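You operate a simulated robot arm through the tools that you are given. There is no shell and no other tool. Be economical: measure what you need, move in short steps, check, and stop when the job is done.

You run a simulated robot arm. Do the job below in one go: nothing can be reset, and whatever is moved stays where it is left.

Task
Bend the clamped strip to 45 on the strip heater.
Fine: heater on, fold at the SOFT lamp, heater off, lower the handle only after SET; touch nothing hot.

The check looks at the end state, three seconds after you hand in, the way a careful person would. Anything else that was tipped, shoved, dropped, spilled or broken makes it a failure. Flat cloth is picked up by pressing the open fingertips on it (5 to 10 N) and closing them slowly along it; thin cloth reads only 2 to 8 mm in the jaws.

Robot
A 6-joint arm with a two-finger parallel gripper, fixed in place. Base frame: the origin is at the foot of the arm, x ahead of it, y to its left, z up; the work surface is at about z = 90. Units: cm, degrees, N and s.
With the tool pointing down near the work surface it reaches from about 14 to 84 cm from the base axis. Its first joint turns from -166.0 to 166.0 degrees. Payload 3.91 kg.
Tool frame: the origin (TCP) lies between the finger pads and is the grasp point; the fingertips stand 3 cm ahead of it; z points along the fingers, y is the line along which they close. Largest opening 11 cm; finger width 2, thickness 1; the body of the gripper, 4.8 by 11.2 cm, starts 5.5 cm behind the TCP.
Orientation is told as [roll, pitch, yaw] about the base's x, y, z axes, in that order, counted from this pose: with the fingers straight down and closing along the base's y, the tool's x points along the base's -x, its y along +y and its z along -z.

Tools
- The arm moves only by the tool send_rows. Its argument "commands" is text: rows parted by semicolons, each of 7 numbers parted by spaces: the shift along the tool's x, y, z in units of 100 mm (1.0 is 100 mm), then the turn, a rotation vector about the tool's x, y, z in units of 180 degrees (1.0 is 180 degrees), then the finger opening in cm, from 0 to 11. In form: tx ty tz ax ay az grip; .... A call has 1 to 10 rows; each row is the pose to reach, as a shift and turn from the pose commanded when the call began, along the tool's axes at that moment. A call with a number of a shift or a turn outside -1 to 1 is refused whole. A row lasts 0.2 s, in which the tool goes at most 5 cm and 8.6 degrees; a call with a longer step from one row to the next is refused whole, and so is a gripper value outside its range. Where a pose cannot be reached the arm comes as near as it can. A force on the tool above 90 N (or 10 N above the force at the start of the call, whichever is more), or a blocked arm, ends the call early, and 0.2 s more pass. Each finger travels about 10.8 cm/s and halts on what it meets, pressing with about 43 N; the grip force reading is that of the motor and also rises with nothing between the fingers. The clock runs only during rows and for 0.2 s after the last one: add rows that repeat a pose to give the fingers time. It gives the time, the measured TCP pose, the force on the tool (base axes), the opening and the grip force at its end, in the units of the frame above (readings bear some noise), with the torque about the TCP (base axes, N m) and any sound that the robot's microphone picked up.
- Cameras (640 x 400 px; columns grow to the right, rows downward): "scene" is fixed at [4.86, -49.98, 150.19]; the picture's right is [0.35, -0.94, 0.00], its down [-0.75, -0.28, -0.60] and it looks along [0.56, 0.21, -0.80] (base axes); focal length 283 px, centre (320, 200). "wrist" rides on the gripper at [7.7, 0.7, -11.4] in the tool frame; the picture's right is [-0.09, 1.00, 0.00], its down [-0.80, -0.07, -0.59] and it looks along [-0.59, -0.05, 0.80] (tool axes); focal length 270 px, centre (320, 200). There is no depth. A picture from a camera that has moved, and an enlarged one, comes with that camera's place and axes in the base frame and with its lens.
- get_image(camera): a new picture of that camera. No time passes.
- raise_lower(by): slides the trunk up (or, below 0, down) by that many cm; the arm rides with it, the base frame stays. It gives what a move gives, with no picture.
- close_up(camera, box): a new picture of the part [left, top, right, bottom] of that camera's present view, enlarged. No time passes.
- close_job(): hands the job in; it is judged then, once.

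Work in short steps. Places have to be worked out from the pictures, the camera data and where the tool is seen: move nearer, look again, correct. Check each grasp and each placing, and mend what went wrong. You have 120 turns and 64 pictures in all, those below and enlarged ones among them. Open the gripper and draw the arm clear of the work before you hand the job in, unless the task says otherwise; then end with one line.

The tools are called as a command line: name --argument value ..., lists and objects as JSON in quotes. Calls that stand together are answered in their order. send_rows: Moves the arm, as the interface text tells. Its arguments: {"type":"object","properties":{"commands":{"type":"string"}},"required":["commands"]} The other tools are called the same way: raise_lower (by) slides the trunk up or down; get_image (camera) takes a picture; close_up (camera, box) takes an enlarged picture of a part of a camera's view; close_job () hands the job in.

At the start:

```text
time_s: 0.0
tool_pos: [32.09, -30.27, 125.05]
tcp_rot: [0.1, 0.0, -0.1]
wrist_force: [0.0, -0.9, -0.1]
torque: [0.02, 0.0, 0.02]
opening: 10.99
grasp_force: 0.1
trunk travel left (down, up): [-47.5, 6.5]
```

scene: 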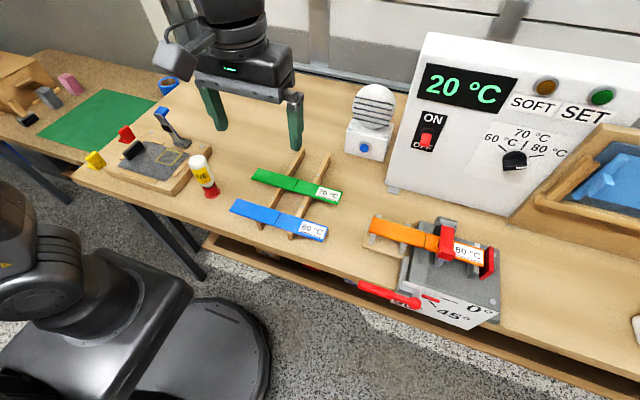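
wrist: 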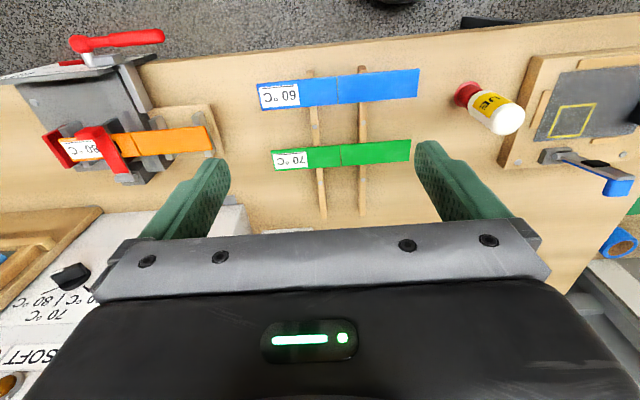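

The clamped strip is orange and its label reads either 60 or 80 °C. I'll enlarge the bender and the control panel to read them.

close_up --camera "scene" --box '[340, 190, 520, 340]'

close_up --camera "scene" --box '[380, 40, 640, 210]'

close_up --camera "wrist" --box '[0, 20, 240, 200]'

```text
2.67 times, centred on (430, 265) of scene
camera zoom: at [4.86, -49.98, 150.19], right [0.35, -0.94, 0.0], down [-0.75, -0.28, -0.6], along [0.56, 0.21, -0.8], focal length 755 px, centre (27, 27)
```

zoom: 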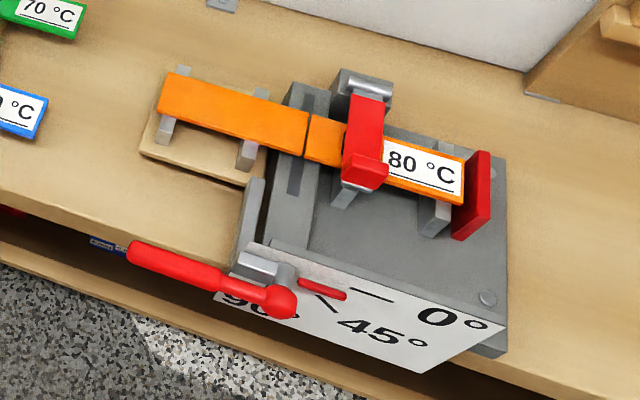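

```text
2.35 times, centred on (510, 125) of scene
camera zoom: at [4.86, -49.98, 150.19], right [0.35, -0.94, 0.0], down [-0.75, -0.28, -0.6], along [0.56, 0.21, -0.8], focal length 666 px, centre (-127, 376)
```

zoom: 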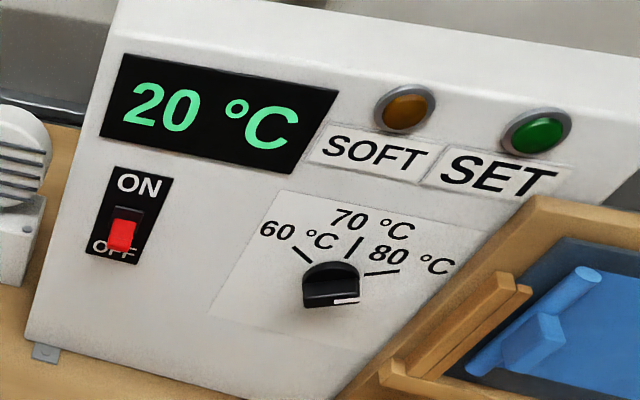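

```text
2.22 times, centred on (120, 110) of wrist
camera zoom: at [24.37, -29.62, 136.44], right [0.09, 1.0, 0.0], down [0.8, -0.07, 0.59], along [0.59, -0.05, -0.8], focal length 601 px, centre (764, 400)
```

zoom: 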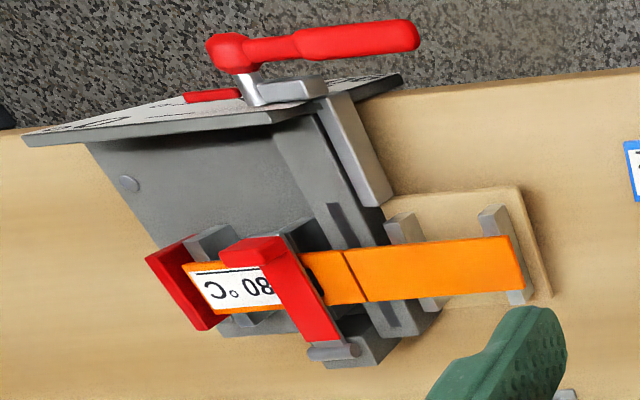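

Triangulating from the two views puts the fold axis along x at about y=-60.7, z=97. The handle lies along +y at x≈26, from y=-60.8 to y=-50. I'll look closely at the knob pointer and the switch, and at the fan too.

close_up --camera "scene" --box '[475, 115, 575, 185]'

close_up --camera "scene" --box '[335, 75, 455, 175]'

```text
5.71 times, centred on (525, 150) of scene
camera zoom: at [4.86, -49.98, 150.19], right [0.35, -0.94, 0.0], down [-0.75, -0.28, -0.6], along [0.56, 0.21, -0.8], focal length 1618 px, centre (-851, 486)
```

zoom: 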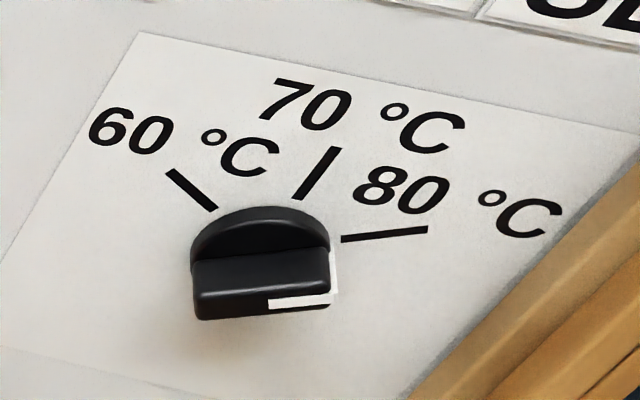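

```text
4.00 times, centred on (395, 125) of scene
camera zoom: at [4.86, -49.98, 150.19], right [0.35, -0.94, 0.0], down [-0.75, -0.28, -0.6], along [0.56, 0.21, -0.8], focal length 1133 px, centre (20, 500)
```

zoom: 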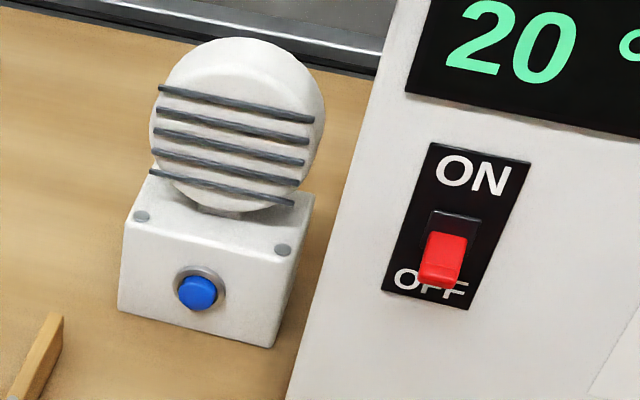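

The knob's white mark lines up with the 80 °C tick, so the dial needs no change. I'll tilt the tool 60° forward and slide toward the panel to look at the switch, closing the fingers on the way.

send_rows --commands "-0.03 -0.12 0.05 0 -0.042 0 8; -0.06 -0.25 0.1 0 -0.084 0 6; -0.1 -0.37 0.15 0 -0.126 0 4; -0.13 -0.5 0.2 0 -0.168 0 2; -0.17 -0.62 0.25 0 -0.21 0 0; -0.2 -0.75 0.3 0 -0.252 0 0; -0.24 -0.87 0.35 0 -0.294 0 0; -0.3 -1 0.4 0 -0.3333 0 0"

```text
time_s: 1.8
tool_pos: [35.11, -40.45, 120.9]
tcp_rot: [0.1, -60.2, -0.1]
wrist_force: [0.7, 0.5, 0.4]
torque: [-0.02, 0.01, -0.01]
opening: 0.01
grasp_force: 38.7
trunk travel left (down, up): [-47.5, 6.5]
```

The tilt worked. Next I'll shift toward y=-50 and down to z≈115, then take a wrist picture.

send_rows --commands "0.17 -0.33 0.1 0 0 0 0; 0.34 -0.66 0.2 0 0 0 0; 0.5 -1 0.29 0 0 0 0; 0.5 -1 0.29 0 0 0 0"

get_image --camera "wrist"

```text
time_s: 2.8
tool_pos: [35.09, -50.41, 115.31]
tcp_rot: [0.1, -60.0, 0.0]
wrist_force: [-0.8, 0.1, -0.4]
torque: [-0.02, 0.0, -0.02]
opening: 0.0
grasp_force: 37.8
trunk travel left (down, up): [-47.5, 6.5]
```

```text
56 pictures are left
camera wrist: at [21.31, -49.66, 114.27], right [0.04, 1.0, 0.08], down [-0.11, -0.07, 0.99], along [0.99, -0.05, 0.11], focal length 270 px, centre (320, 200)
```

wrist: 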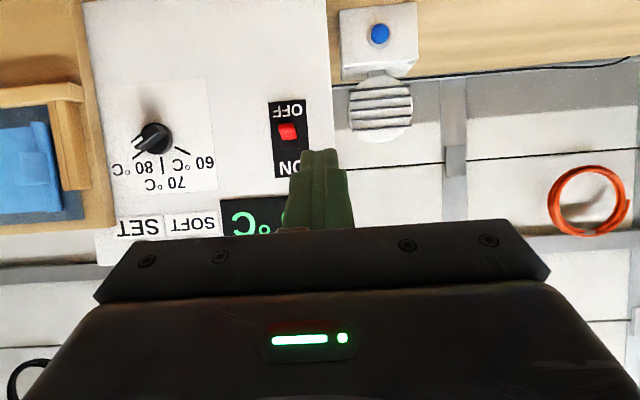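

The tab sits near (56.3, -54.8, 109). I'll zoom in to get its size and travel.

close_up --camera "wrist" --box '[250, 90, 346, 150]'

```text
6.67 times, centred on (298, 120) of wrist
camera zoom: at [21.31, -49.66, 114.27], right [0.04, 1.0, 0.08], down [-0.11, -0.07, 0.99], along [0.99, -0.05, 0.11], focal length 1802 px, centre (467, 733)
```

zoom: 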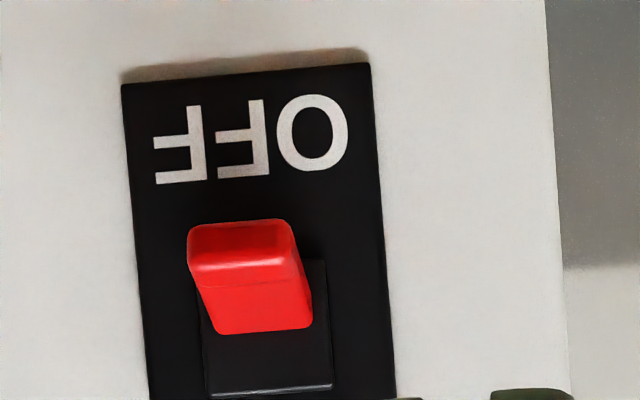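

The tab is a 2 cm wide toggle lever that points out and down. I'll bring the tool horizontal, then roll it 90° so the camera sits on the +y side, clear of the strip, and the fingers straddle the lever vertically.

send_rows --commands "0 0 0 0 -0.042 0 0; 0 0 0 0 -0.084 0 0; 0 0 0 0 -0.126 0 0; 0 0 0 0 -0.1667 0 0"

send_rows --commands "0 0 0 0 0 0.047 0; 0 0 0 0 0 0.094 0; 0 0 0 0 0 0.141 0; 0 0 0 0 0 0.188 0; 0 0 0 0 0 0.235 0; 0 0 0 0 0 0.282 0; 0 0 0 0 0 0.329 0; 0 0 0 0 0 0.376 0; 0 0 0 0 0 0.423 0; 0 0 0 0 0 0.47 0"

send_rows --commands "0 0 0 0 0 0.03 0; 0 0 0 0 0 0.03 0"

```text
time_s: 3.8
tool_pos: [35.01, -50.18, 115.22]
tcp_rot: [-166.3, -90.0, 166.3]
wrist_force: [-0.2, -0.6, 0.2]
torque: [0.02, -0.01, 0.01]
opening: 0.0
grasp_force: 37.6
trunk travel left (down, up): [-47.5, 6.5]
```

```text
time_s: 6.0
tool_pos: [35.14, -50.41, 115.26]
tcp_rot: [90.0, -5.4, -90.0]
wrist_force: [-0.6, 0.2, 0.0]
torque: [0.02, -0.01, -0.04]
opening: 0.01
grasp_force: 37.5
trunk travel left (down, up): [-47.5, 6.5]
```

```text
time_s: 6.6
tool_pos: [35.0, -50.38, 115.18]
tcp_rot: [89.9, 0.1, -90.0]
wrist_force: [0.0, -0.1, -1.0]
torque: [0.02, -0.01, 0.0]
opening: 0.0
grasp_force: 37.7
trunk travel left (down, up): [-47.5, 6.5]
```

The tool frame is now x=+y, y=+z, z=+x. I'll open the fingers to 6 cm and approach to x=45 in line with the lever.

send_rows --commands "-0.11 -0.15 0.25 0 0 0 2; -0.22 -0.31 0.5 0 0 0 4; -0.33 -0.47 0.75 0 0 0 6; -0.44 -0.62 1 0 0 0 6; -0.44 -0.62 1 0 0 0 6"

get_image --camera "wrist"

get_image --camera "scene"

```text
time_s: 7.8
tool_pos: [45.18, -54.73, 109.0]
tcp_rot: [90.1, 0.0, -90.0]
wrist_force: [0.2, -0.4, 0.1]
torque: [-0.01, -0.03, 0.01]
opening: 5.99
grasp_force: 0.0
trunk travel left (down, up): [-47.5, 6.5]
```

```text
54 pictures are left
camera wrist: at [33.63, -47.04, 109.63], right [0.0, -0.09, 1.0], down [-0.59, -0.8, -0.07], along [0.8, -0.59, -0.05], focal length 270 px, centre (320, 200)
```

wrist: 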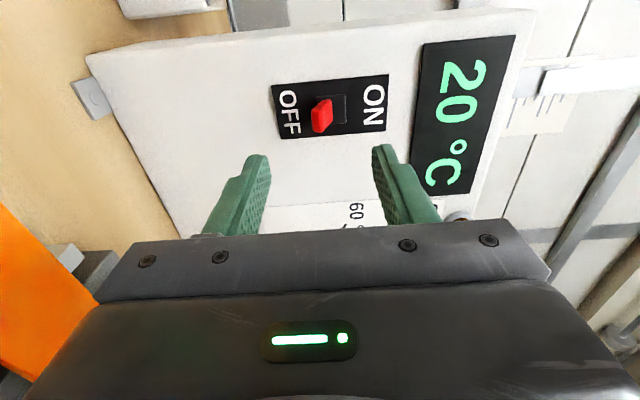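

```text
53 pictures are left
```

scene: 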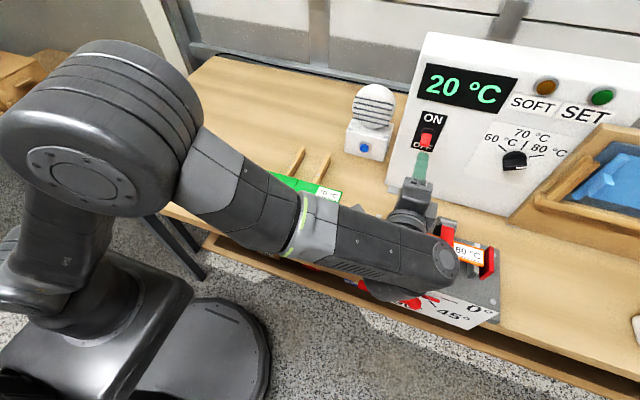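

The fingers straddle the lever, which is at about (56, -54.8, 109.2). I'll advance to x≈53, with fingertips at about 56.

send_rows --commands "0 0 0.25 0 0 0 6; 0 0 0.5 0 0 0 6; 0 0 0.65 0 0 0 6; 0 0 0.77 0 0 0 6; 0 0 0.77 0 0 0 6"

get_image --camera "wrist"

```text
time_s: 9.0
tool_pos: [52.88, -54.61, 109.06]
tcp_rot: [90.0, 0.0, -90.0]
wrist_force: [0.8, -0.5, -0.3]
torque: [-0.03, 0.03, 0.01]
opening: 5.99
grasp_force: 0.0
trunk travel left (down, up): [-47.5, 6.5]
```

```text
52 pictures are left
camera wrist: at [41.4, -46.97, 109.67], right [0.0, -0.09, 1.0], down [-0.59, -0.8, -0.07], along [0.8, -0.59, -0.05], focal length 270 px, centre (320, 200)
```

wrist: 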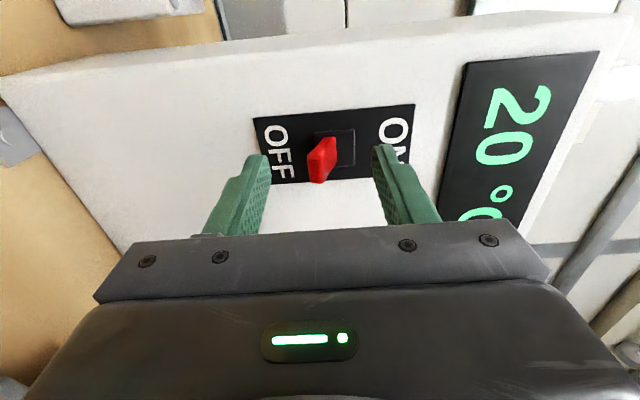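

The lever lies between the fingertips in depth. I'll raise the tool about 4.5 cm so the lower finger flips it up.

send_rows --commands "0 0.1 0 0 0 0 6; 0 0.2 0 0 0 0 6; 0 0.28 0 0 0 0 6; 0 0.34 0 0 0 0 6; 0 0.4 0 0 0 0 6; 0 0.45 0 0 0 0 6; 0 0.45 0 0 0 0 6"

get_image --camera "wrist"

```text
time_s: 10.6
tool_pos: [52.84, -54.65, 113.61]
tcp_rot: [89.9, -0.1, -90.0]
wrist_force: [-1.2, 0.1, -2.0]
torque: [0.0, 0.06, 0.0]
opening: 6.07
grasp_force: 0.1
trunk travel left (down, up): [-47.5, 6.5]
```

```text
51 pictures are left
camera wrist: at [41.35, -47.01, 114.2], right [0.0, -0.09, 1.0], down [-0.59, -0.8, -0.07], along [0.8, -0.59, -0.05], focal length 270 px, centre (320, 200)
```

wrist: 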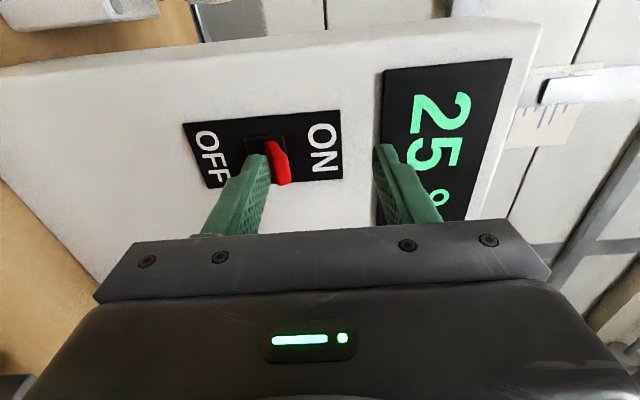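

The display reads 25 °C and the lever is up, so the heater is on and warming fast. I'll back straight out and turn the tool down toward the handle.

send_rows --commands "0 0 -0.4 0 0 0 6; 0 0 -0.8 0.047 0 0 6; 0 0 -1 0.094 0 0 6; 0 0 -1 0.141 0 0 6; 0 0 -1 0.188 0 0 6; 0 0 -1 0.235 0 0 6; 0 0 -1 0.282 0 0 6; 0 0 -1 0.329 0 0 6; 0 0 -1 0.376 0 0 6; 0 0 -1 0.423 0 0 6"

send_rows --commands "0.1 -0.4 -0.1 0.04 0 0 6; 0.265 -0.874 -0.216 0.077 0 0 6; 0.265 -0.874 -0.216 0.077 0 0 6"

get_image --camera "scene"

get_image --camera "wrist"

```text
time_s: 12.8
tool_pos: [42.97, -54.72, 113.46]
tcp_rot: [13.7, 0.0, -90.0]
wrist_force: [0.4, -1.3, -0.5]
torque: [-0.02, 0.01, 0.02]
opening: 5.98
grasp_force: 0.0
trunk travel left (down, up): [-47.5, 6.5]
```

```text
refused: row 2 steps farther than a row can; nothing moved
```

```text
50 pictures are left
```

scene: 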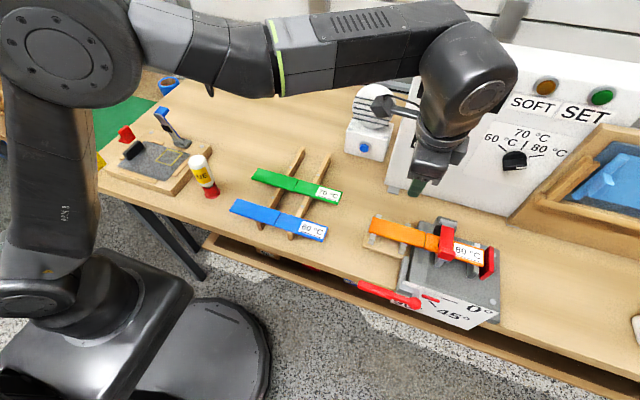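

```text
49 pictures are left
camera wrist: at [40.78, -47.01, 124.76], right [0.97, -0.09, 0.24], down [-0.21, -0.8, 0.56], along [0.14, -0.59, -0.79], focal length 270 px, centre (320, 200)
```

wrist: 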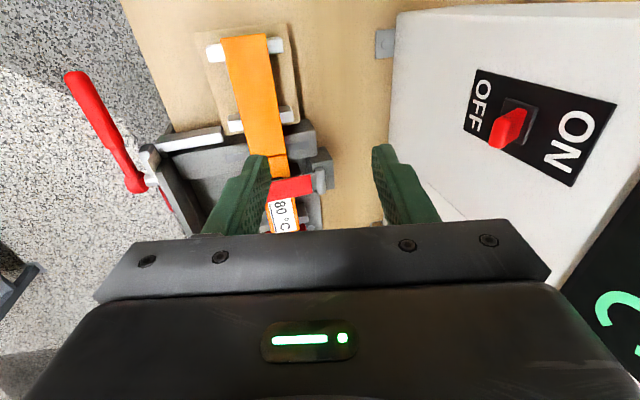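

The lever may have dropped back toward OFF, so I'll check it closely.

close_up --camera "wrist" --box '[440, 50, 640, 350]'

```text
1.33 times, centred on (540, 200) of wrist
camera zoom: at [40.78, -47.01, 124.76], right [0.97, -0.09, 0.24], down [-0.21, -0.8, 0.56], along [0.14, -0.59, -0.79], focal length 360 px, centre (27, 200)
```

zoom: 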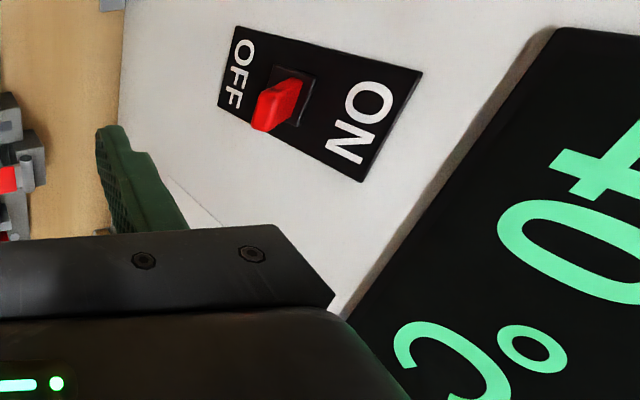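

The display seems to read about 40, so heating continues, and the lever's lean is just perspective. I'll carry on toward the handle in smaller steps.

send_rows --commands "0.1 -0.3 -0.07 0.04 0 0 6; 0.2 -0.6 -0.14 0.077 0 0 6; 0.265 -0.874 -0.216 0.077 0 0 6; 0.265 -0.874 -0.216 0.077 0 0 6"

close_up --camera "scene" --box '[380, 40, 640, 210]'

```text
time_s: 13.8
tool_pos: [33.79, -52.05, 113.71]
tcp_rot: [0.0, -0.1, -90.0]
wrist_force: [-0.3, 0.6, 0.4]
torque: [-0.01, 0.0, 0.01]
opening: 6.0
grasp_force: 0.0
trunk travel left (down, up): [-47.5, 6.5]
```

```text
2.35 times, centred on (510, 125) of scene
camera zoom: at [4.86, -49.98, 150.19], right [0.35, -0.94, 0.0], down [-0.75, -0.28, -0.6], along [0.56, 0.21, -0.8], focal length 666 px, centre (-127, 376)
```

zoom: 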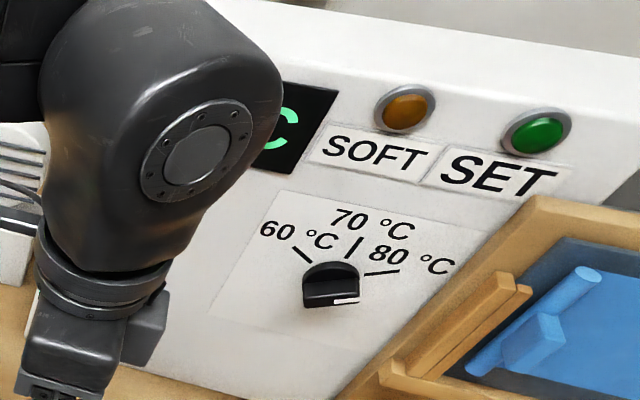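

The lamps are visible with SOFT still off. I'll move over the handle to x≈26, z≈104 and look.

send_rows --commands "0 -0.4 0.1 0 0 0 6; 0 -0.78 0.3 0 0 0 6; 0 -0.78 0.65 0 0 0 6; 0 -0.78 0.95 0 0 0 6; 0 -0.78 0.95 0 0 0 6"

get_image --camera "wrist"

get_image --camera "scene"

```text
time_s: 15.0
tool_pos: [25.92, -52.0, 104.19]
tcp_rot: [0.0, 0.0, -89.9]
wrist_force: [-0.5, -0.9, 1.1]
torque: [-0.01, 0.01, -0.02]
opening: 6.01
grasp_force: 0.0
trunk travel left (down, up): [-47.5, 6.5]
```

```text
46 pictures are left
camera wrist: at [26.58, -44.3, 115.46], right [1.0, -0.09, 0.0], down [-0.07, -0.8, 0.59], along [-0.05, -0.59, -0.8], focal length 270 px, centre (320, 200)
```

wrist: 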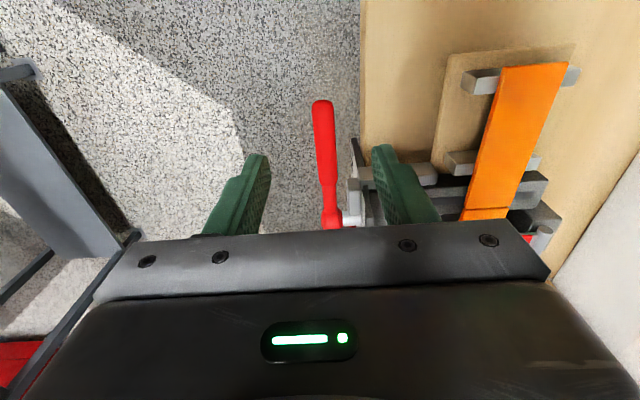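

```text
45 pictures are left
```

scene: 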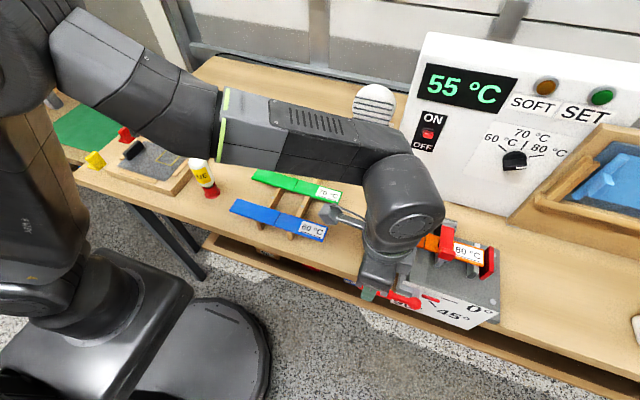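

It reads 55 °C with heating under way. The handle runs along x≈26.2 with its tip at y≈-49.8. I'll narrow the fingers to 4 cm and lower to z=97 around the outer end without gripping yet.

send_rows --commands "0.07 0.03 0.05 0 0 0 4.2; 0.07 0.03 0.3 0 0 0 4.2; 0.07 0.03 0.55 0 0 0 4.2; 0.07 0.03 0.7 0 0 0 4.2; 0.07 0.03 0.7 0 0 0 4.2"

get_image --camera "wrist"

get_image --camera "scene"

```text
time_s: 16.2
tool_pos: [26.25, -51.33, 96.99]
tcp_rot: [0.0, 0.0, -90.0]
wrist_force: [1.1, -0.4, -0.2]
torque: [-0.01, 0.01, -0.01]
opening: 4.19
grasp_force: 0.1
trunk travel left (down, up): [-47.5, 6.5]
```

```text
44 pictures are left
camera wrist: at [26.94, -43.67, 108.34], right [1.0, -0.09, 0.0], down [-0.07, -0.8, 0.59], along [-0.05, -0.59, -0.8], focal length 270 px, centre (320, 200)
```

wrist: 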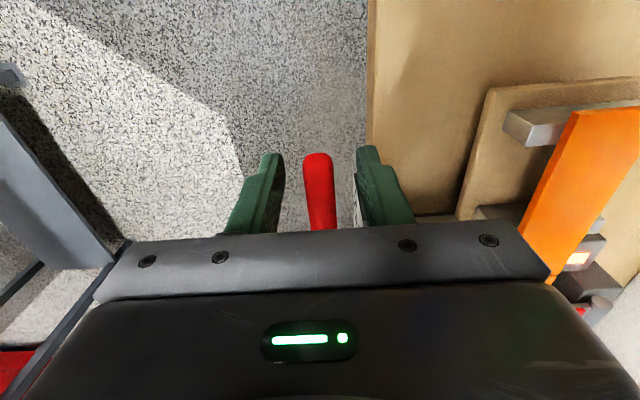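

```text
43 pictures are left
```

scene: 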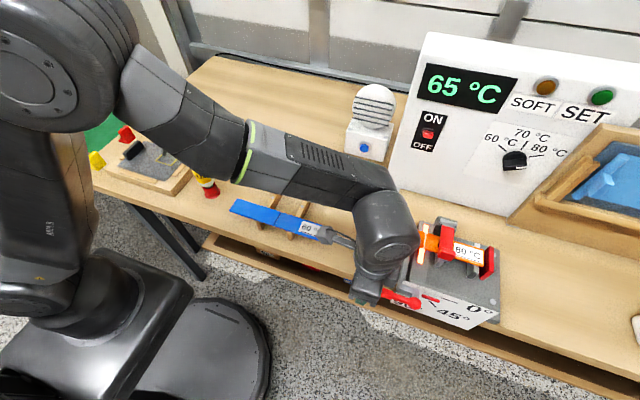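

It reads 65 °C and the handle is centred between the fingers. I'll grip it while it warms.

send_rows --commands "0 0 0 0 0 0 3; 0 0 0 0 0 0 2; 0 0 0 0 0 0 1; 0 0 0 0 0 0 1"

get_image --camera "scene"

```text
time_s: 17.2
tool_pos: [26.22, -51.38, 96.91]
tcp_rot: [-0.1, -0.1, -90.0]
wrist_force: [-3.4, 0.1, -1.6]
torque: [0.02, 0.06, -0.03]
opening: 1.62
grasp_force: 45.3
trunk travel left (down, up): [-47.5, 6.5]
```

```text
42 pictures are left
```

scene: 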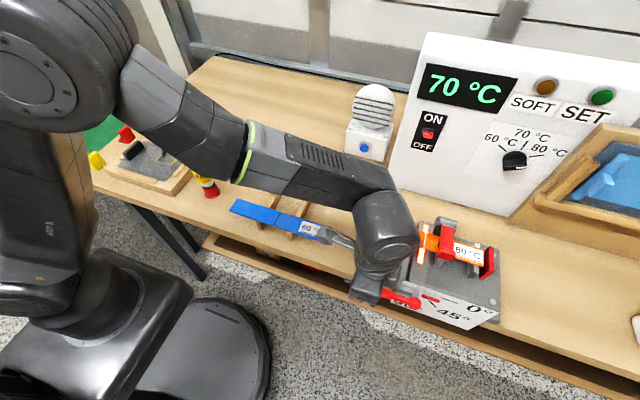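

The handle is gripped at 1.62 cm and the display reads 70 °C. I'll hold and wait for SOFT.

send_rows --commands "0 0 0 0 0 0 1; 0 0 0 0 0 0 1; 0 0 0 0 0 0 1; 0 0 0 0 0 0 1; 0 0 0 0 0 0 1; 0 0 0 0 0 0 1; 0 0 0 0 0 0 1"

close_up --camera "scene" --box '[380, 40, 640, 210]'

```text
time_s: 18.8
tool_pos: [26.18, -51.34, 96.98]
tcp_rot: [0.0, 0.0, -89.9]
wrist_force: [-5.1, 0.6, -2.6]
torque: [0.15, 0.05, -0.03]
opening: 1.6
grasp_force: 45.1
trunk travel left (down, up): [-47.5, 6.5]
```

```text
2.35 times, centred on (510, 125) of scene
camera zoom: at [4.86, -49.98, 150.19], right [0.35, -0.94, 0.0], down [-0.75, -0.28, -0.6], along [0.56, 0.21, -0.8], focal length 666 px, centre (-127, 376)
```

zoom: 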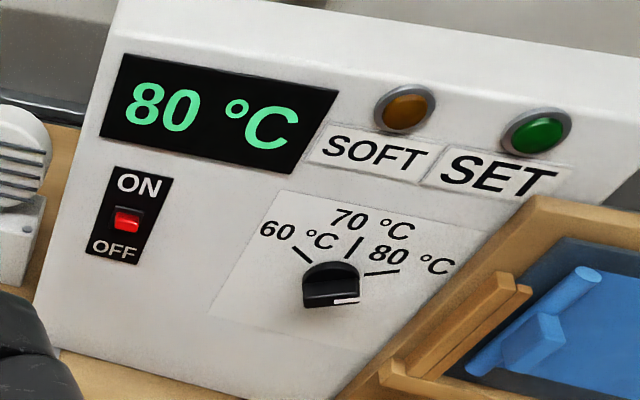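

It has reached 80 °C but the SOFT lamp isn't lit. I'll wait another 2 s.

send_rows --commands "0 0 0 0 0 0 1; 0 0 0 0 0 0 1; 0 0 0 0 0 0 1; 0 0 0 0 0 0 1; 0 0 0 0 0 0 1; 0 0 0 0 0 0 1; 0 0 0 0 0 0 1; 0 0 0 0 0 0 1; 0 0 0 0 0 0 1; 0 0 0 0 0 0 1"

close_up --camera "scene" --box '[380, 40, 640, 210]'

```text
time_s: 21.0
tool_pos: [26.25, -51.42, 97.05]
tcp_rot: [0.0, 0.0, -90.0]
wrist_force: [-4.7, 1.6, -2.2]
torque: [0.23, 0.07, -0.05]
opening: 1.6
grasp_force: 44.9
trunk travel left (down, up): [-47.5, 6.5]
```

```text
2.35 times, centred on (510, 125) of scene
camera zoom: at [4.86, -49.98, 150.19], right [0.35, -0.94, 0.0], down [-0.75, -0.28, -0.6], along [0.56, 0.21, -0.8], focal length 666 px, centre (-127, 376)
```

zoom: 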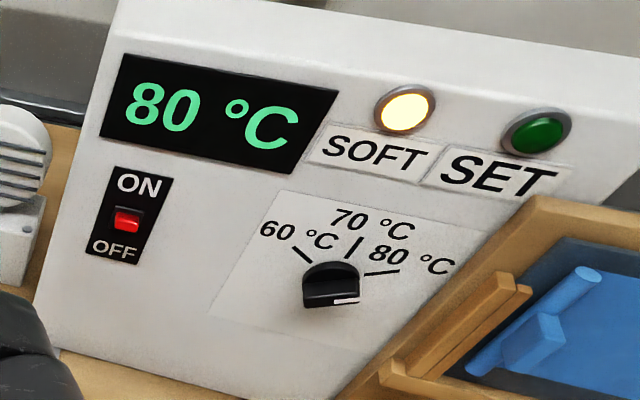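

SOFT is lit, so I'll fold now. The arc is 9.45 cm about the hinge to 45°, rotating the tool with the handle.

send_rows --commands "-0.0052 0 -0.0988 0 0.0333 0 1; -0.0207 0 -0.1965 0 0.0667 0 1; -0.0463 0 -0.292 0 0.1 0 1; -0.0817 0 -0.3844 0 0.1333 0 1; -0.1266 0 -0.4725 0 0.1667 0 1; -0.1805 0 -0.5555 0 0.2 0 1; -0.2427 0 -0.6323 0 0.2333 0 1; -0.2768 0 -0.6682 0 0.25 0 1; -0.2768 0 -0.6682 0 0.25 0 1"

get_image --camera "scene"

close_up --camera "scene" --box '[340, 190, 520, 340]'

```text
time_s: 23.0
tool_pos: [25.85, -50.29, 100.69]
tcp_rot: [0.2, 44.8, -89.8]
wrist_force: [27.5, -4.0, 1.5]
torque: [-0.3, -0.07, 0.18]
opening: 2.35
grasp_force: 13.5
out of reach, approached as far as the arm can: row 7, 8, 9
trunk travel left (down, up): [-47.5, 6.5]
```

```text
39 pictures are left
```

scene: 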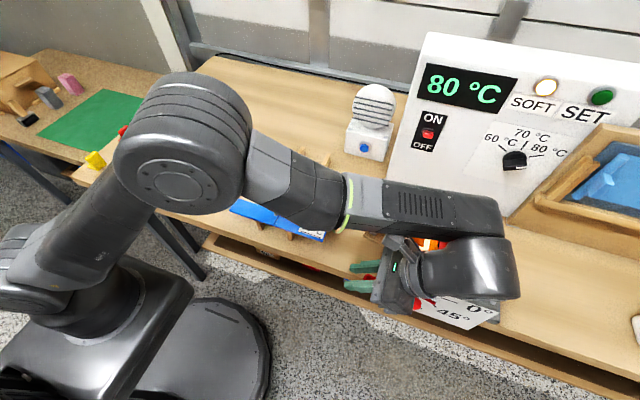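

```text
2.67 times, centred on (430, 265) of scene
camera zoom: at [4.86, -49.98, 150.19], right [0.35, -0.94, 0.0], down [-0.75, -0.28, -0.6], along [0.56, 0.21, -0.8], focal length 755 px, centre (27, 27)
```

zoom: 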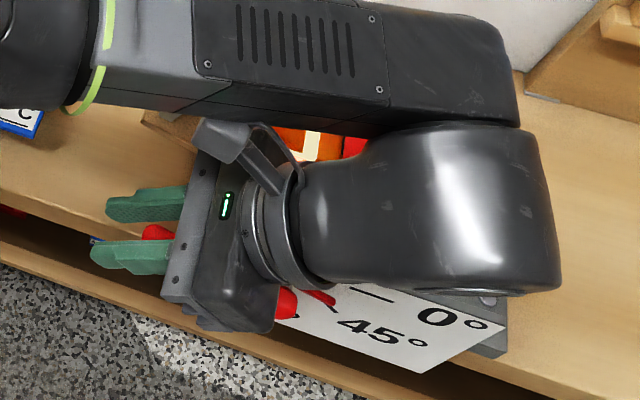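

The rotated pose was out of reach, so the fingers slid along the handle and the wrist came down low over the bender. I'll open and swing back to vertical, ready to lift with the tool kept upright.

send_rows --commands "0.02 0 0.04 0 -0.042 0 4; 0.05 0 0.08 0 -0.084 0 4; 0.08 0 0.12 0 -0.126 0 4; 0.1 0 0.17 0 -0.168 0 4; 0.13 0 0.21 0 -0.21 0 4; 0.148 0 0.247 0 -0.25 0 4; 0.148 0 0.247 0 -0.25 0 4"

get_image --camera "scene"

get_image --camera "wrist"

```text
time_s: 24.6
tool_pos: [25.5, -47.53, 100.0]
tcp_rot: [0.1, -0.1, -89.9]
wrist_force: [-0.7, 0.5, -0.1]
torque: [-0.04, -0.02, 0.03]
opening: 4.01
grasp_force: 0.1
trunk travel left (down, up): [-47.5, 6.5]
```

```text
37 pictures are left
```

scene: 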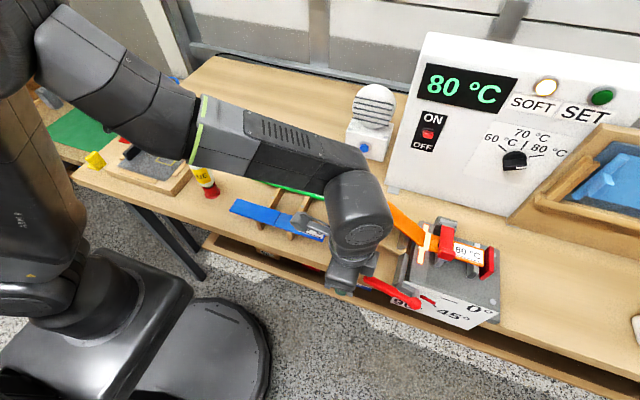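

```text
36 pictures are left
camera wrist: at [26.23, -39.69, 111.42], right [1.0, -0.09, 0.0], down [-0.07, -0.8, 0.6], along [-0.05, -0.59, -0.8], focal length 270 px, centre (320, 200)
```

wrist: 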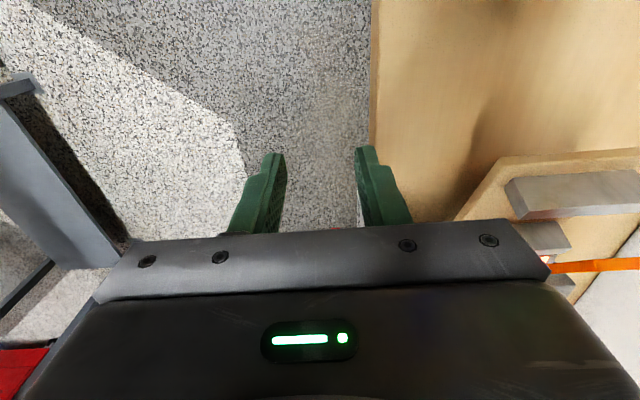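

The handle stayed partly raised with no support, so it holds by friction. I'll read its angle.

close_up --camera "scene" --box '[350, 190, 510, 340]'

```text
2.67 times, centred on (430, 265) of scene
camera zoom: at [4.86, -49.98, 150.19], right [0.35, -0.94, 0.0], down [-0.75, -0.28, -0.6], along [0.56, 0.21, -0.8], focal length 755 px, centre (27, 27)
```

zoom: 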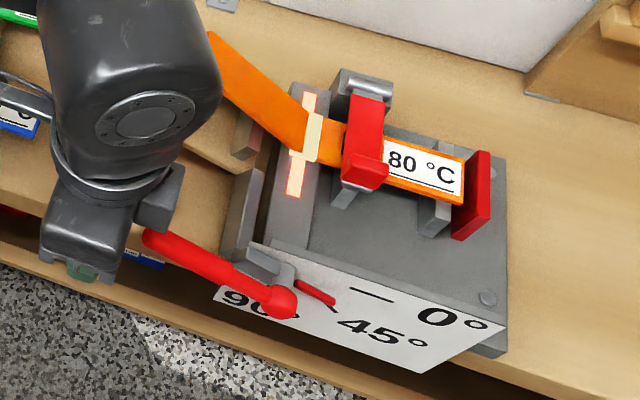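

It sits at roughly 15–20°, with its tip near (26.2, -50.9, 99.5). I'll slide in around it with the tool upright, then close.

send_rows --commands "0 0.07 -0.02 0 0 0 4; -0.3 0.07 -0.02 0 0 0 4; -0.5 0.07 -0.02 0 0 0 4; -0.5 0.07 -0.02 0 0 0 2.5; -0.5 0.07 -0.02 0 0 0 1; -0.5 0.07 -0.02 0 0 0 1"

get_image --camera "wrist"

close_up --camera "scene" --box '[350, 190, 510, 340]'

```text
time_s: 26.0
tool_pos: [26.24, -52.51, 100.28]
tcp_rot: [0.1, 0.0, -90.0]
wrist_force: [-5.4, -1.7, -1.0]
torque: [0.01, 0.11, -0.02]
opening: 1.59
grasp_force: 44.3
trunk travel left (down, up): [-47.5, 6.5]
```

```text
34 pictures are left
camera wrist: at [26.9, -44.83, 111.65], right [1.0, -0.09, 0.0], down [-0.07, -0.8, 0.59], along [-0.05, -0.59, -0.8], focal length 270 px, centre (320, 200)
```

wrist: 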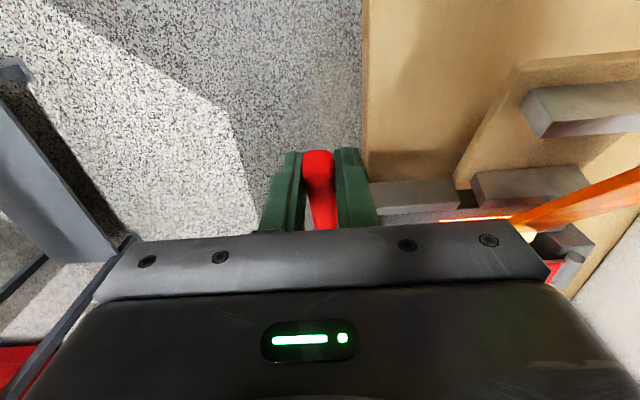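

```text
2.67 times, centred on (430, 265) of scene
camera zoom: at [4.86, -49.98, 150.19], right [0.35, -0.94, 0.0], down [-0.75, -0.28, -0.6], along [0.56, 0.21, -0.8], focal length 755 px, centre (27, 27)
```

zoom: 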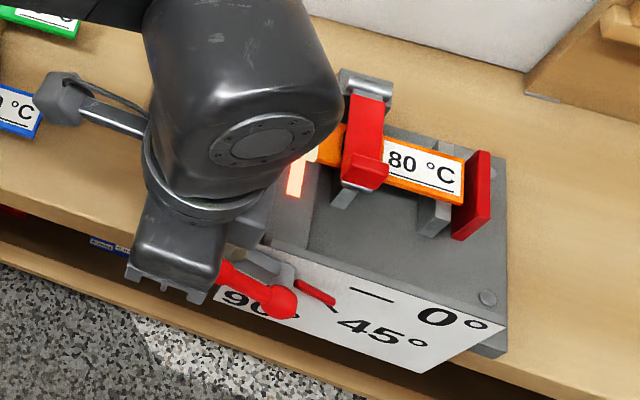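

It's gripped again at roughly 19–20°. I'll lift along the arc with the tool upright to a little under 45°, then read the pointer.

send_rows --commands "-0.026 0 -0.066 0 0 0 1; -0.062 0 -0.135 0 0 0 1; -0.103 0 -0.2 0 0 0 1; -0.15 0 -0.262 0 0 0 1; -0.192 0 -0.307 0 0 0 1; -0.192 0 -0.307 0 0 0 1"

get_image --camera "wrist"

close_up --camera "scene" --box '[390, 250, 490, 340]'

```text
time_s: 27.4
tool_pos: [26.24, -54.47, 103.4]
tcp_rot: [-0.1, -0.1, -90.0]
wrist_force: [-3.7, 0.7, -2.8]
torque: [0.21, 0.47, -0.25]
opening: 1.59
grasp_force: 44.8
trunk travel left (down, up): [-47.5, 6.5]
```

```text
32 pictures are left
camera wrist: at [26.89, -46.69, 114.82], right [1.0, -0.09, 0.0], down [-0.07, -0.8, 0.6], along [-0.05, -0.59, -0.8], focal length 270 px, centre (320, 200)
```

wrist: 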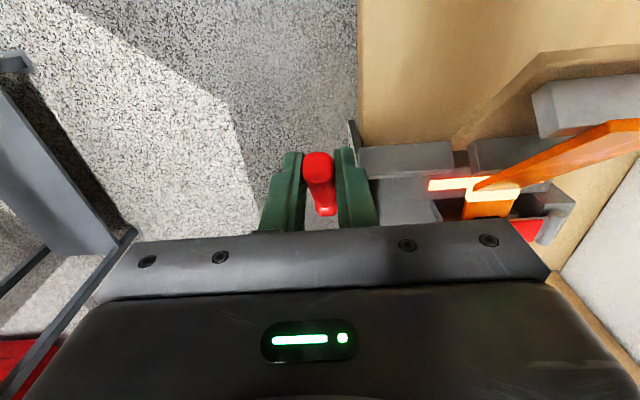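

```text
4.44 times, centred on (440, 295) of scene
camera zoom: at [4.86, -49.98, 150.19], right [0.35, -0.94, 0.0], down [-0.75, -0.28, -0.6], along [0.56, 0.21, -0.8], focal length 1259 px, centre (-213, -222)
```

zoom: 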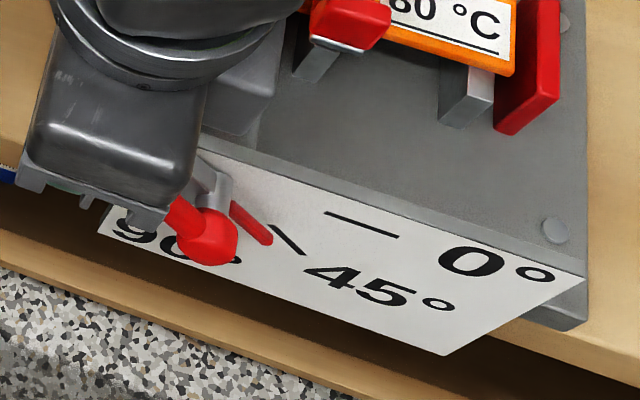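

The pointer is close to the 45° tick, so I'll zoom in for a precise reading.

close_up --camera "scene" --box '[425, 285, 475, 316]'

```text
12.80 times, centred on (450, 300) of scene
camera zoom: at [4.86, -49.98, 150.19], right [0.35, -0.94, 0.0], down [-0.75, -0.28, -0.6], along [0.56, 0.21, -0.8], focal length 3625 px, centre (-1344, -1086)
```

zoom: 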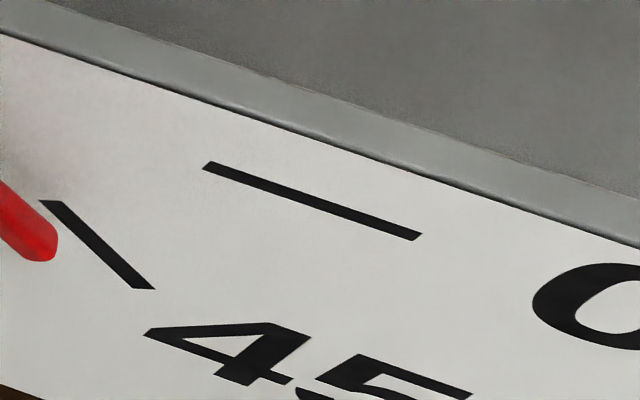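

I need the whole pointer in view, so I'll shift the box left.

close_up --camera "scene" --box '[415, 280, 465, 311]'

```text
12.80 times, centred on (440, 296) of scene
camera zoom: at [4.86, -49.98, 150.19], right [0.35, -0.94, 0.0], down [-0.75, -0.28, -0.6], along [0.56, 0.21, -0.8], focal length 3625 px, centre (-1216, -1022)
```

zoom: 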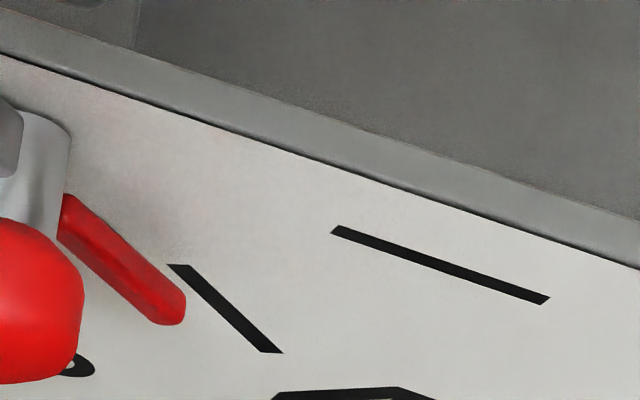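

The pointer slope reads about 43.5–44°. I'll nudge up by about 1° and then release.

send_rows --commands "-0.012 0 -0.012 0 0 0 1; -0.012 0 -0.012 0 0 0 1; -0.012 0 -0.012 0 0 0 1"

close_up --camera "scene" --box '[415, 280, 465, 311]'

```text
time_s: 28.2
tool_pos: [26.24, -54.5, 103.53]
tcp_rot: [0.1, 0.0, -90.0]
wrist_force: [-4.8, 4.9, -2.4]
torque: [0.44, 0.07, -0.09]
opening: 1.59
grasp_force: 44.6
trunk travel left (down, up): [-47.5, 6.5]
```

```text
12.80 times, centred on (440, 296) of scene
camera zoom: at [4.86, -49.98, 150.19], right [0.35, -0.94, 0.0], down [-0.75, -0.28, -0.6], along [0.56, 0.21, -0.8], focal length 3625 px, centre (-1216, -1022)
```

zoom: 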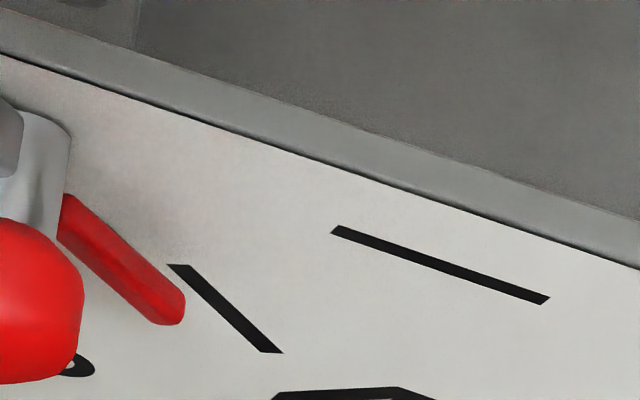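

The reading is still about 43.6°, so either friction or a detent took up the nudge. I'll try one more small nudge and watch the force.

send_rows --commands "-0.012 0 -0.014 0 0 0 1; -0.02 0 -0.022 0 0 0 1; -0.02 0 -0.022 0 0 0 1"

close_up --camera "scene" --box '[415, 280, 465, 311]'

```text
time_s: 29.0
tool_pos: [26.37, -54.54, 103.49]
tcp_rot: [-0.2, 0.2, -89.9]
wrist_force: [-5.4, 12.6, -14.8]
torque: [1.48, -0.4, 0.19]
opening: 1.58
grasp_force: 45.3
trunk travel left (down, up): [-47.5, 6.5]
```

```text
12.80 times, centred on (440, 296) of scene
camera zoom: at [4.86, -49.98, 150.19], right [0.35, -0.94, 0.0], down [-0.75, -0.28, -0.6], along [0.56, 0.21, -0.8], focal length 3625 px, centre (-1216, -1022)
```

zoom: 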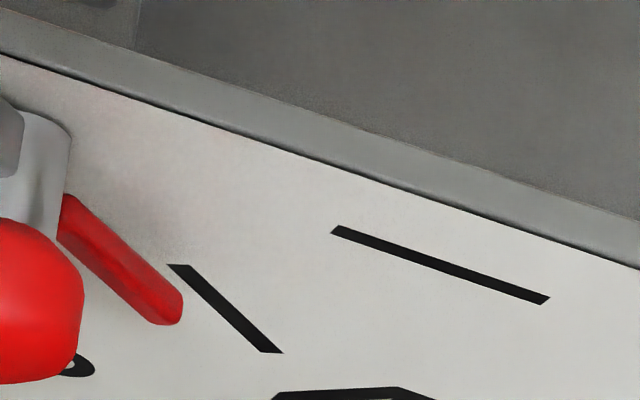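

There's about 19 N of resistance and almost no movement, so it's seated at the 45° position. I'll unload, open, rise clear and head for the switch to turn the heater off.

send_rows --commands "0.02 0 0.022 0 0 0 1; 0.02 0 0.022 0 0 0 3; 0.02 0 0.022 0 0 0 4.5; 0.02 0 -0.4 0 0 0 4.5; 0.02 0 -0.8 0 0 0 4.5; 0.02 0.2 -1 -0.047 0 0 3; 0.02 0.4 -1 -0.094 0 0 1; 0.02 0.6 -1 -0.141 0 0 0; 0.02 0.8 -1 -0.188 0 0 0; 0.02 1 -1 -0.235 0 0 0"

get_image --camera "scene"

```text
time_s: 31.2
tool_pos: [36.32, -54.55, 113.6]
tcp_rot: [42.3, -0.1, -90.0]
wrist_force: [0.4, 0.3, 0.3]
torque: [-0.01, 0.01, -0.01]
opening: 0.0
grasp_force: 37.9
trunk travel left (down, up): [-47.5, 6.5]
```

```text
26 pictures are left
```

scene: 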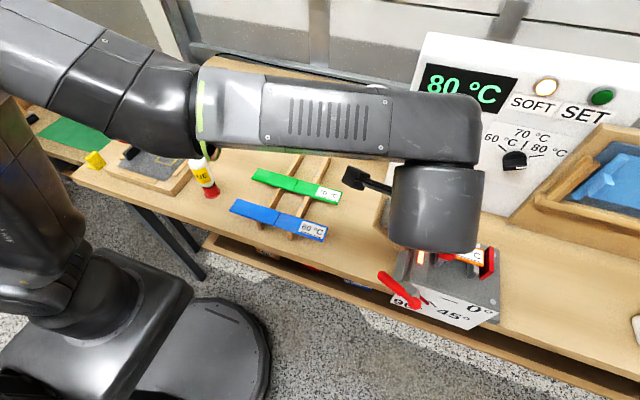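

The handle stays at 45° on its own. I'll move to in front of and above the switch with a 60° tilt and the fingers closed.

send_rows --commands "-0.008 0.29 0.11 -0.035 0 0 0; -0.016 0.58 0.22 -0.07 0 0 0; -0.025 0.873 0.334 -0.098 0 0 0; -0.025 0.873 0.334 -0.098 0 0 0"

get_image --camera "wrist"

```text
time_s: 32.2
tool_pos: [45.09, -54.6, 117.26]
tcp_rot: [60.0, 0.0, -90.0]
wrist_force: [-0.5, -0.5, 0.5]
torque: [0.0, -0.04, 0.05]
opening: 0.01
grasp_force: 37.9
trunk travel left (down, up): [-47.5, 6.5]
```

```text
25 pictures are left
camera wrist: at [35.43, -46.95, 123.39], right [0.5, -0.09, 0.86], down [-0.55, -0.8, 0.24], along [0.67, -0.59, -0.45], focal length 270 px, centre (320, 200)
```

wrist: 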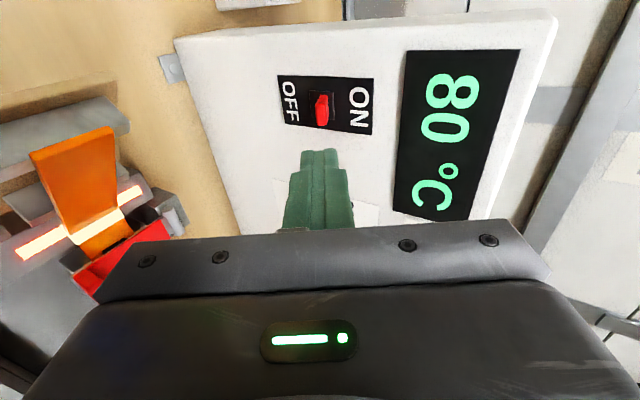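

The lever is ON at about y=-54.8. I'll advance above it and push it down with the closed fingertips.

send_rows --commands "0 0.2 0.346 0 0 0 0; 0 0.395 0.684 0 0 0 0; 0 0.265 0.759 0 0 0 0; 0 0.135 0.834 0 0 0 0; 0 0.031 0.894 0 0 0 0; 0 -0.064 0.949 0 0 0 0; 0 -0.142 0.994 0 0 0 0"

get_image --camera "wrist"

```text
time_s: 33.8
tool_pos: [52.76, -54.74, 111.4]
tcp_rot: [60.3, -0.3, -90.1]
wrist_force: [-8.9, -0.5, 13.0]
torque: [0.0, -0.07, 0.0]
opening: 0.01
grasp_force: 38.0
trunk travel left (down, up): [-47.5, 6.5]
```

```text
24 pictures are left
camera wrist: at [43.09, -46.96, 117.43], right [0.49, -0.09, 0.86], down [-0.55, -0.8, 0.24], along [0.67, -0.59, -0.44], focal length 270 px, centre (320, 200)
```

wrist: 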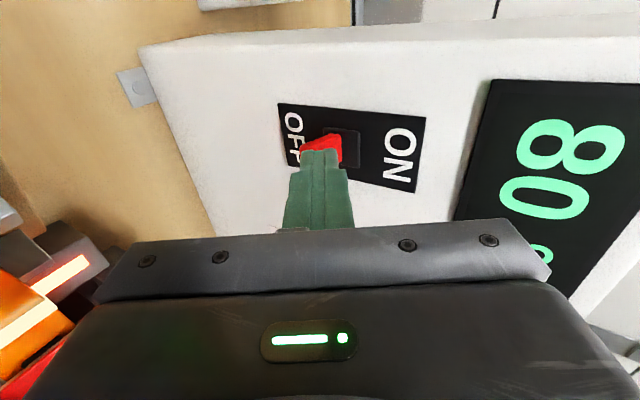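

The lever is pushed down. I'll back out along the tool axis and confirm OFF.

send_rows --commands "0 0.03 -0.2 0 0 0 0; 0 0.03 -0.5 0 0 0 0; 0 0.03 -0.8 0 0 0 0; 0 0.03 -0.8 0 0 0 0"

get_image --camera "wrist"

get_image --camera "scene"

```text
time_s: 34.8
tool_pos: [46.05, -54.71, 115.12]
tcp_rot: [59.8, 0.0, -89.8]
wrist_force: [0.1, -0.5, 0.4]
torque: [0.01, -0.01, -0.01]
opening: 0.0
grasp_force: 37.5
trunk travel left (down, up): [-47.5, 6.5]
```

```text
23 pictures are left
camera wrist: at [36.46, -46.93, 121.37], right [0.5, -0.09, 0.86], down [-0.55, -0.8, 0.24], along [0.67, -0.59, -0.45], focal length 270 px, centre (320, 200)
```

wrist: 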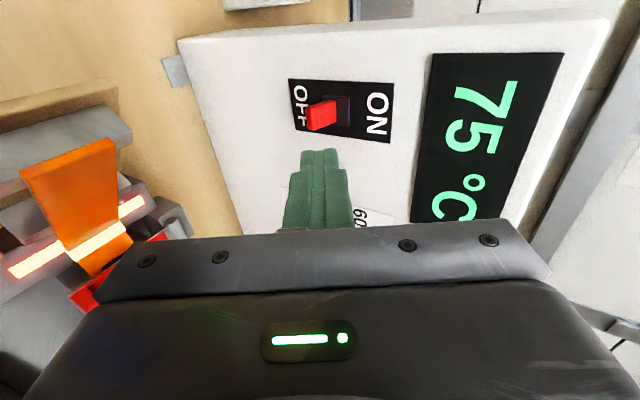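

```text
22 pictures are left
```

scene: 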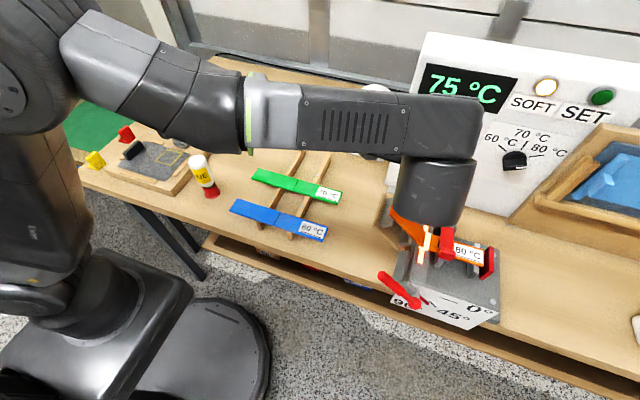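

The heater is OFF and cooling at 75 °C. I'll withdraw to upright above the handle and wait for SET.

send_rows --commands "0 -0.05 -0.3 0.042 0 0 0; 0 -0.1 -0.6 0.084 0 0 0; 0.09 -0.2 -0.9 0.126 0 0 0; 0.18 -0.3 -0.92 0.168 0 0 0; 0.27 -0.3 -0.92 0.21 0 0 0; 0.27 -0.3 -0.92 0.252 0 0 0; 0.27 -0.3 -0.92 0.294 0 0 2; 0.27 -0.3 -0.92 0.3333 0 0 4; 0.27 -0.3 -0.92 0.3333 0 0 4"

send_rows --commands "0 -0.4 0 0 0 0 4; 0 -0.8 0 0 0 0 4; 0.1 -1 0 0 0 0 4; 0.2 -1 0 0 0 0 4; 0.2 -1 0 0 0 0 4; 0.2 -1 0 0 0 0 4; 0.2 -1 0 0 0 0 4; 0.2 -1 0 0 0 0 4; 0.2 -1 0 0 0 0 4; 0.2 -1 0 0 0 0 4"

get_image --camera "scene"

```text
time_s: 36.8
tool_pos: [36.58, -52.08, 117.04]
tcp_rot: [-0.2, 0.1, -90.0]
wrist_force: [0.3, 0.9, 0.3]
torque: [-0.04, 0.0, 0.01]
opening: 3.99
grasp_force: 0.1
trunk travel left (down, up): [-47.5, 6.5]
```

```text
time_s: 39.0
tool_pos: [26.62, -50.02, 117.27]
tcp_rot: [-0.1, 0.0, -89.9]
wrist_force: [0.0, 0.2, 0.2]
torque: [0.0, 0.02, 0.0]
opening: 4.0
grasp_force: 0.1
trunk travel left (down, up): [-47.5, 6.5]
```

```text
21 pictures are left
```

scene: 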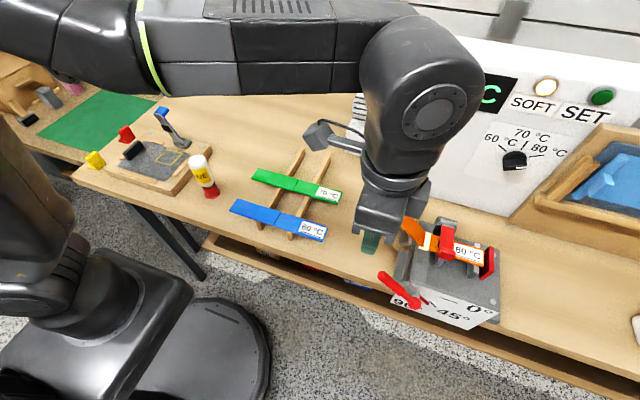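

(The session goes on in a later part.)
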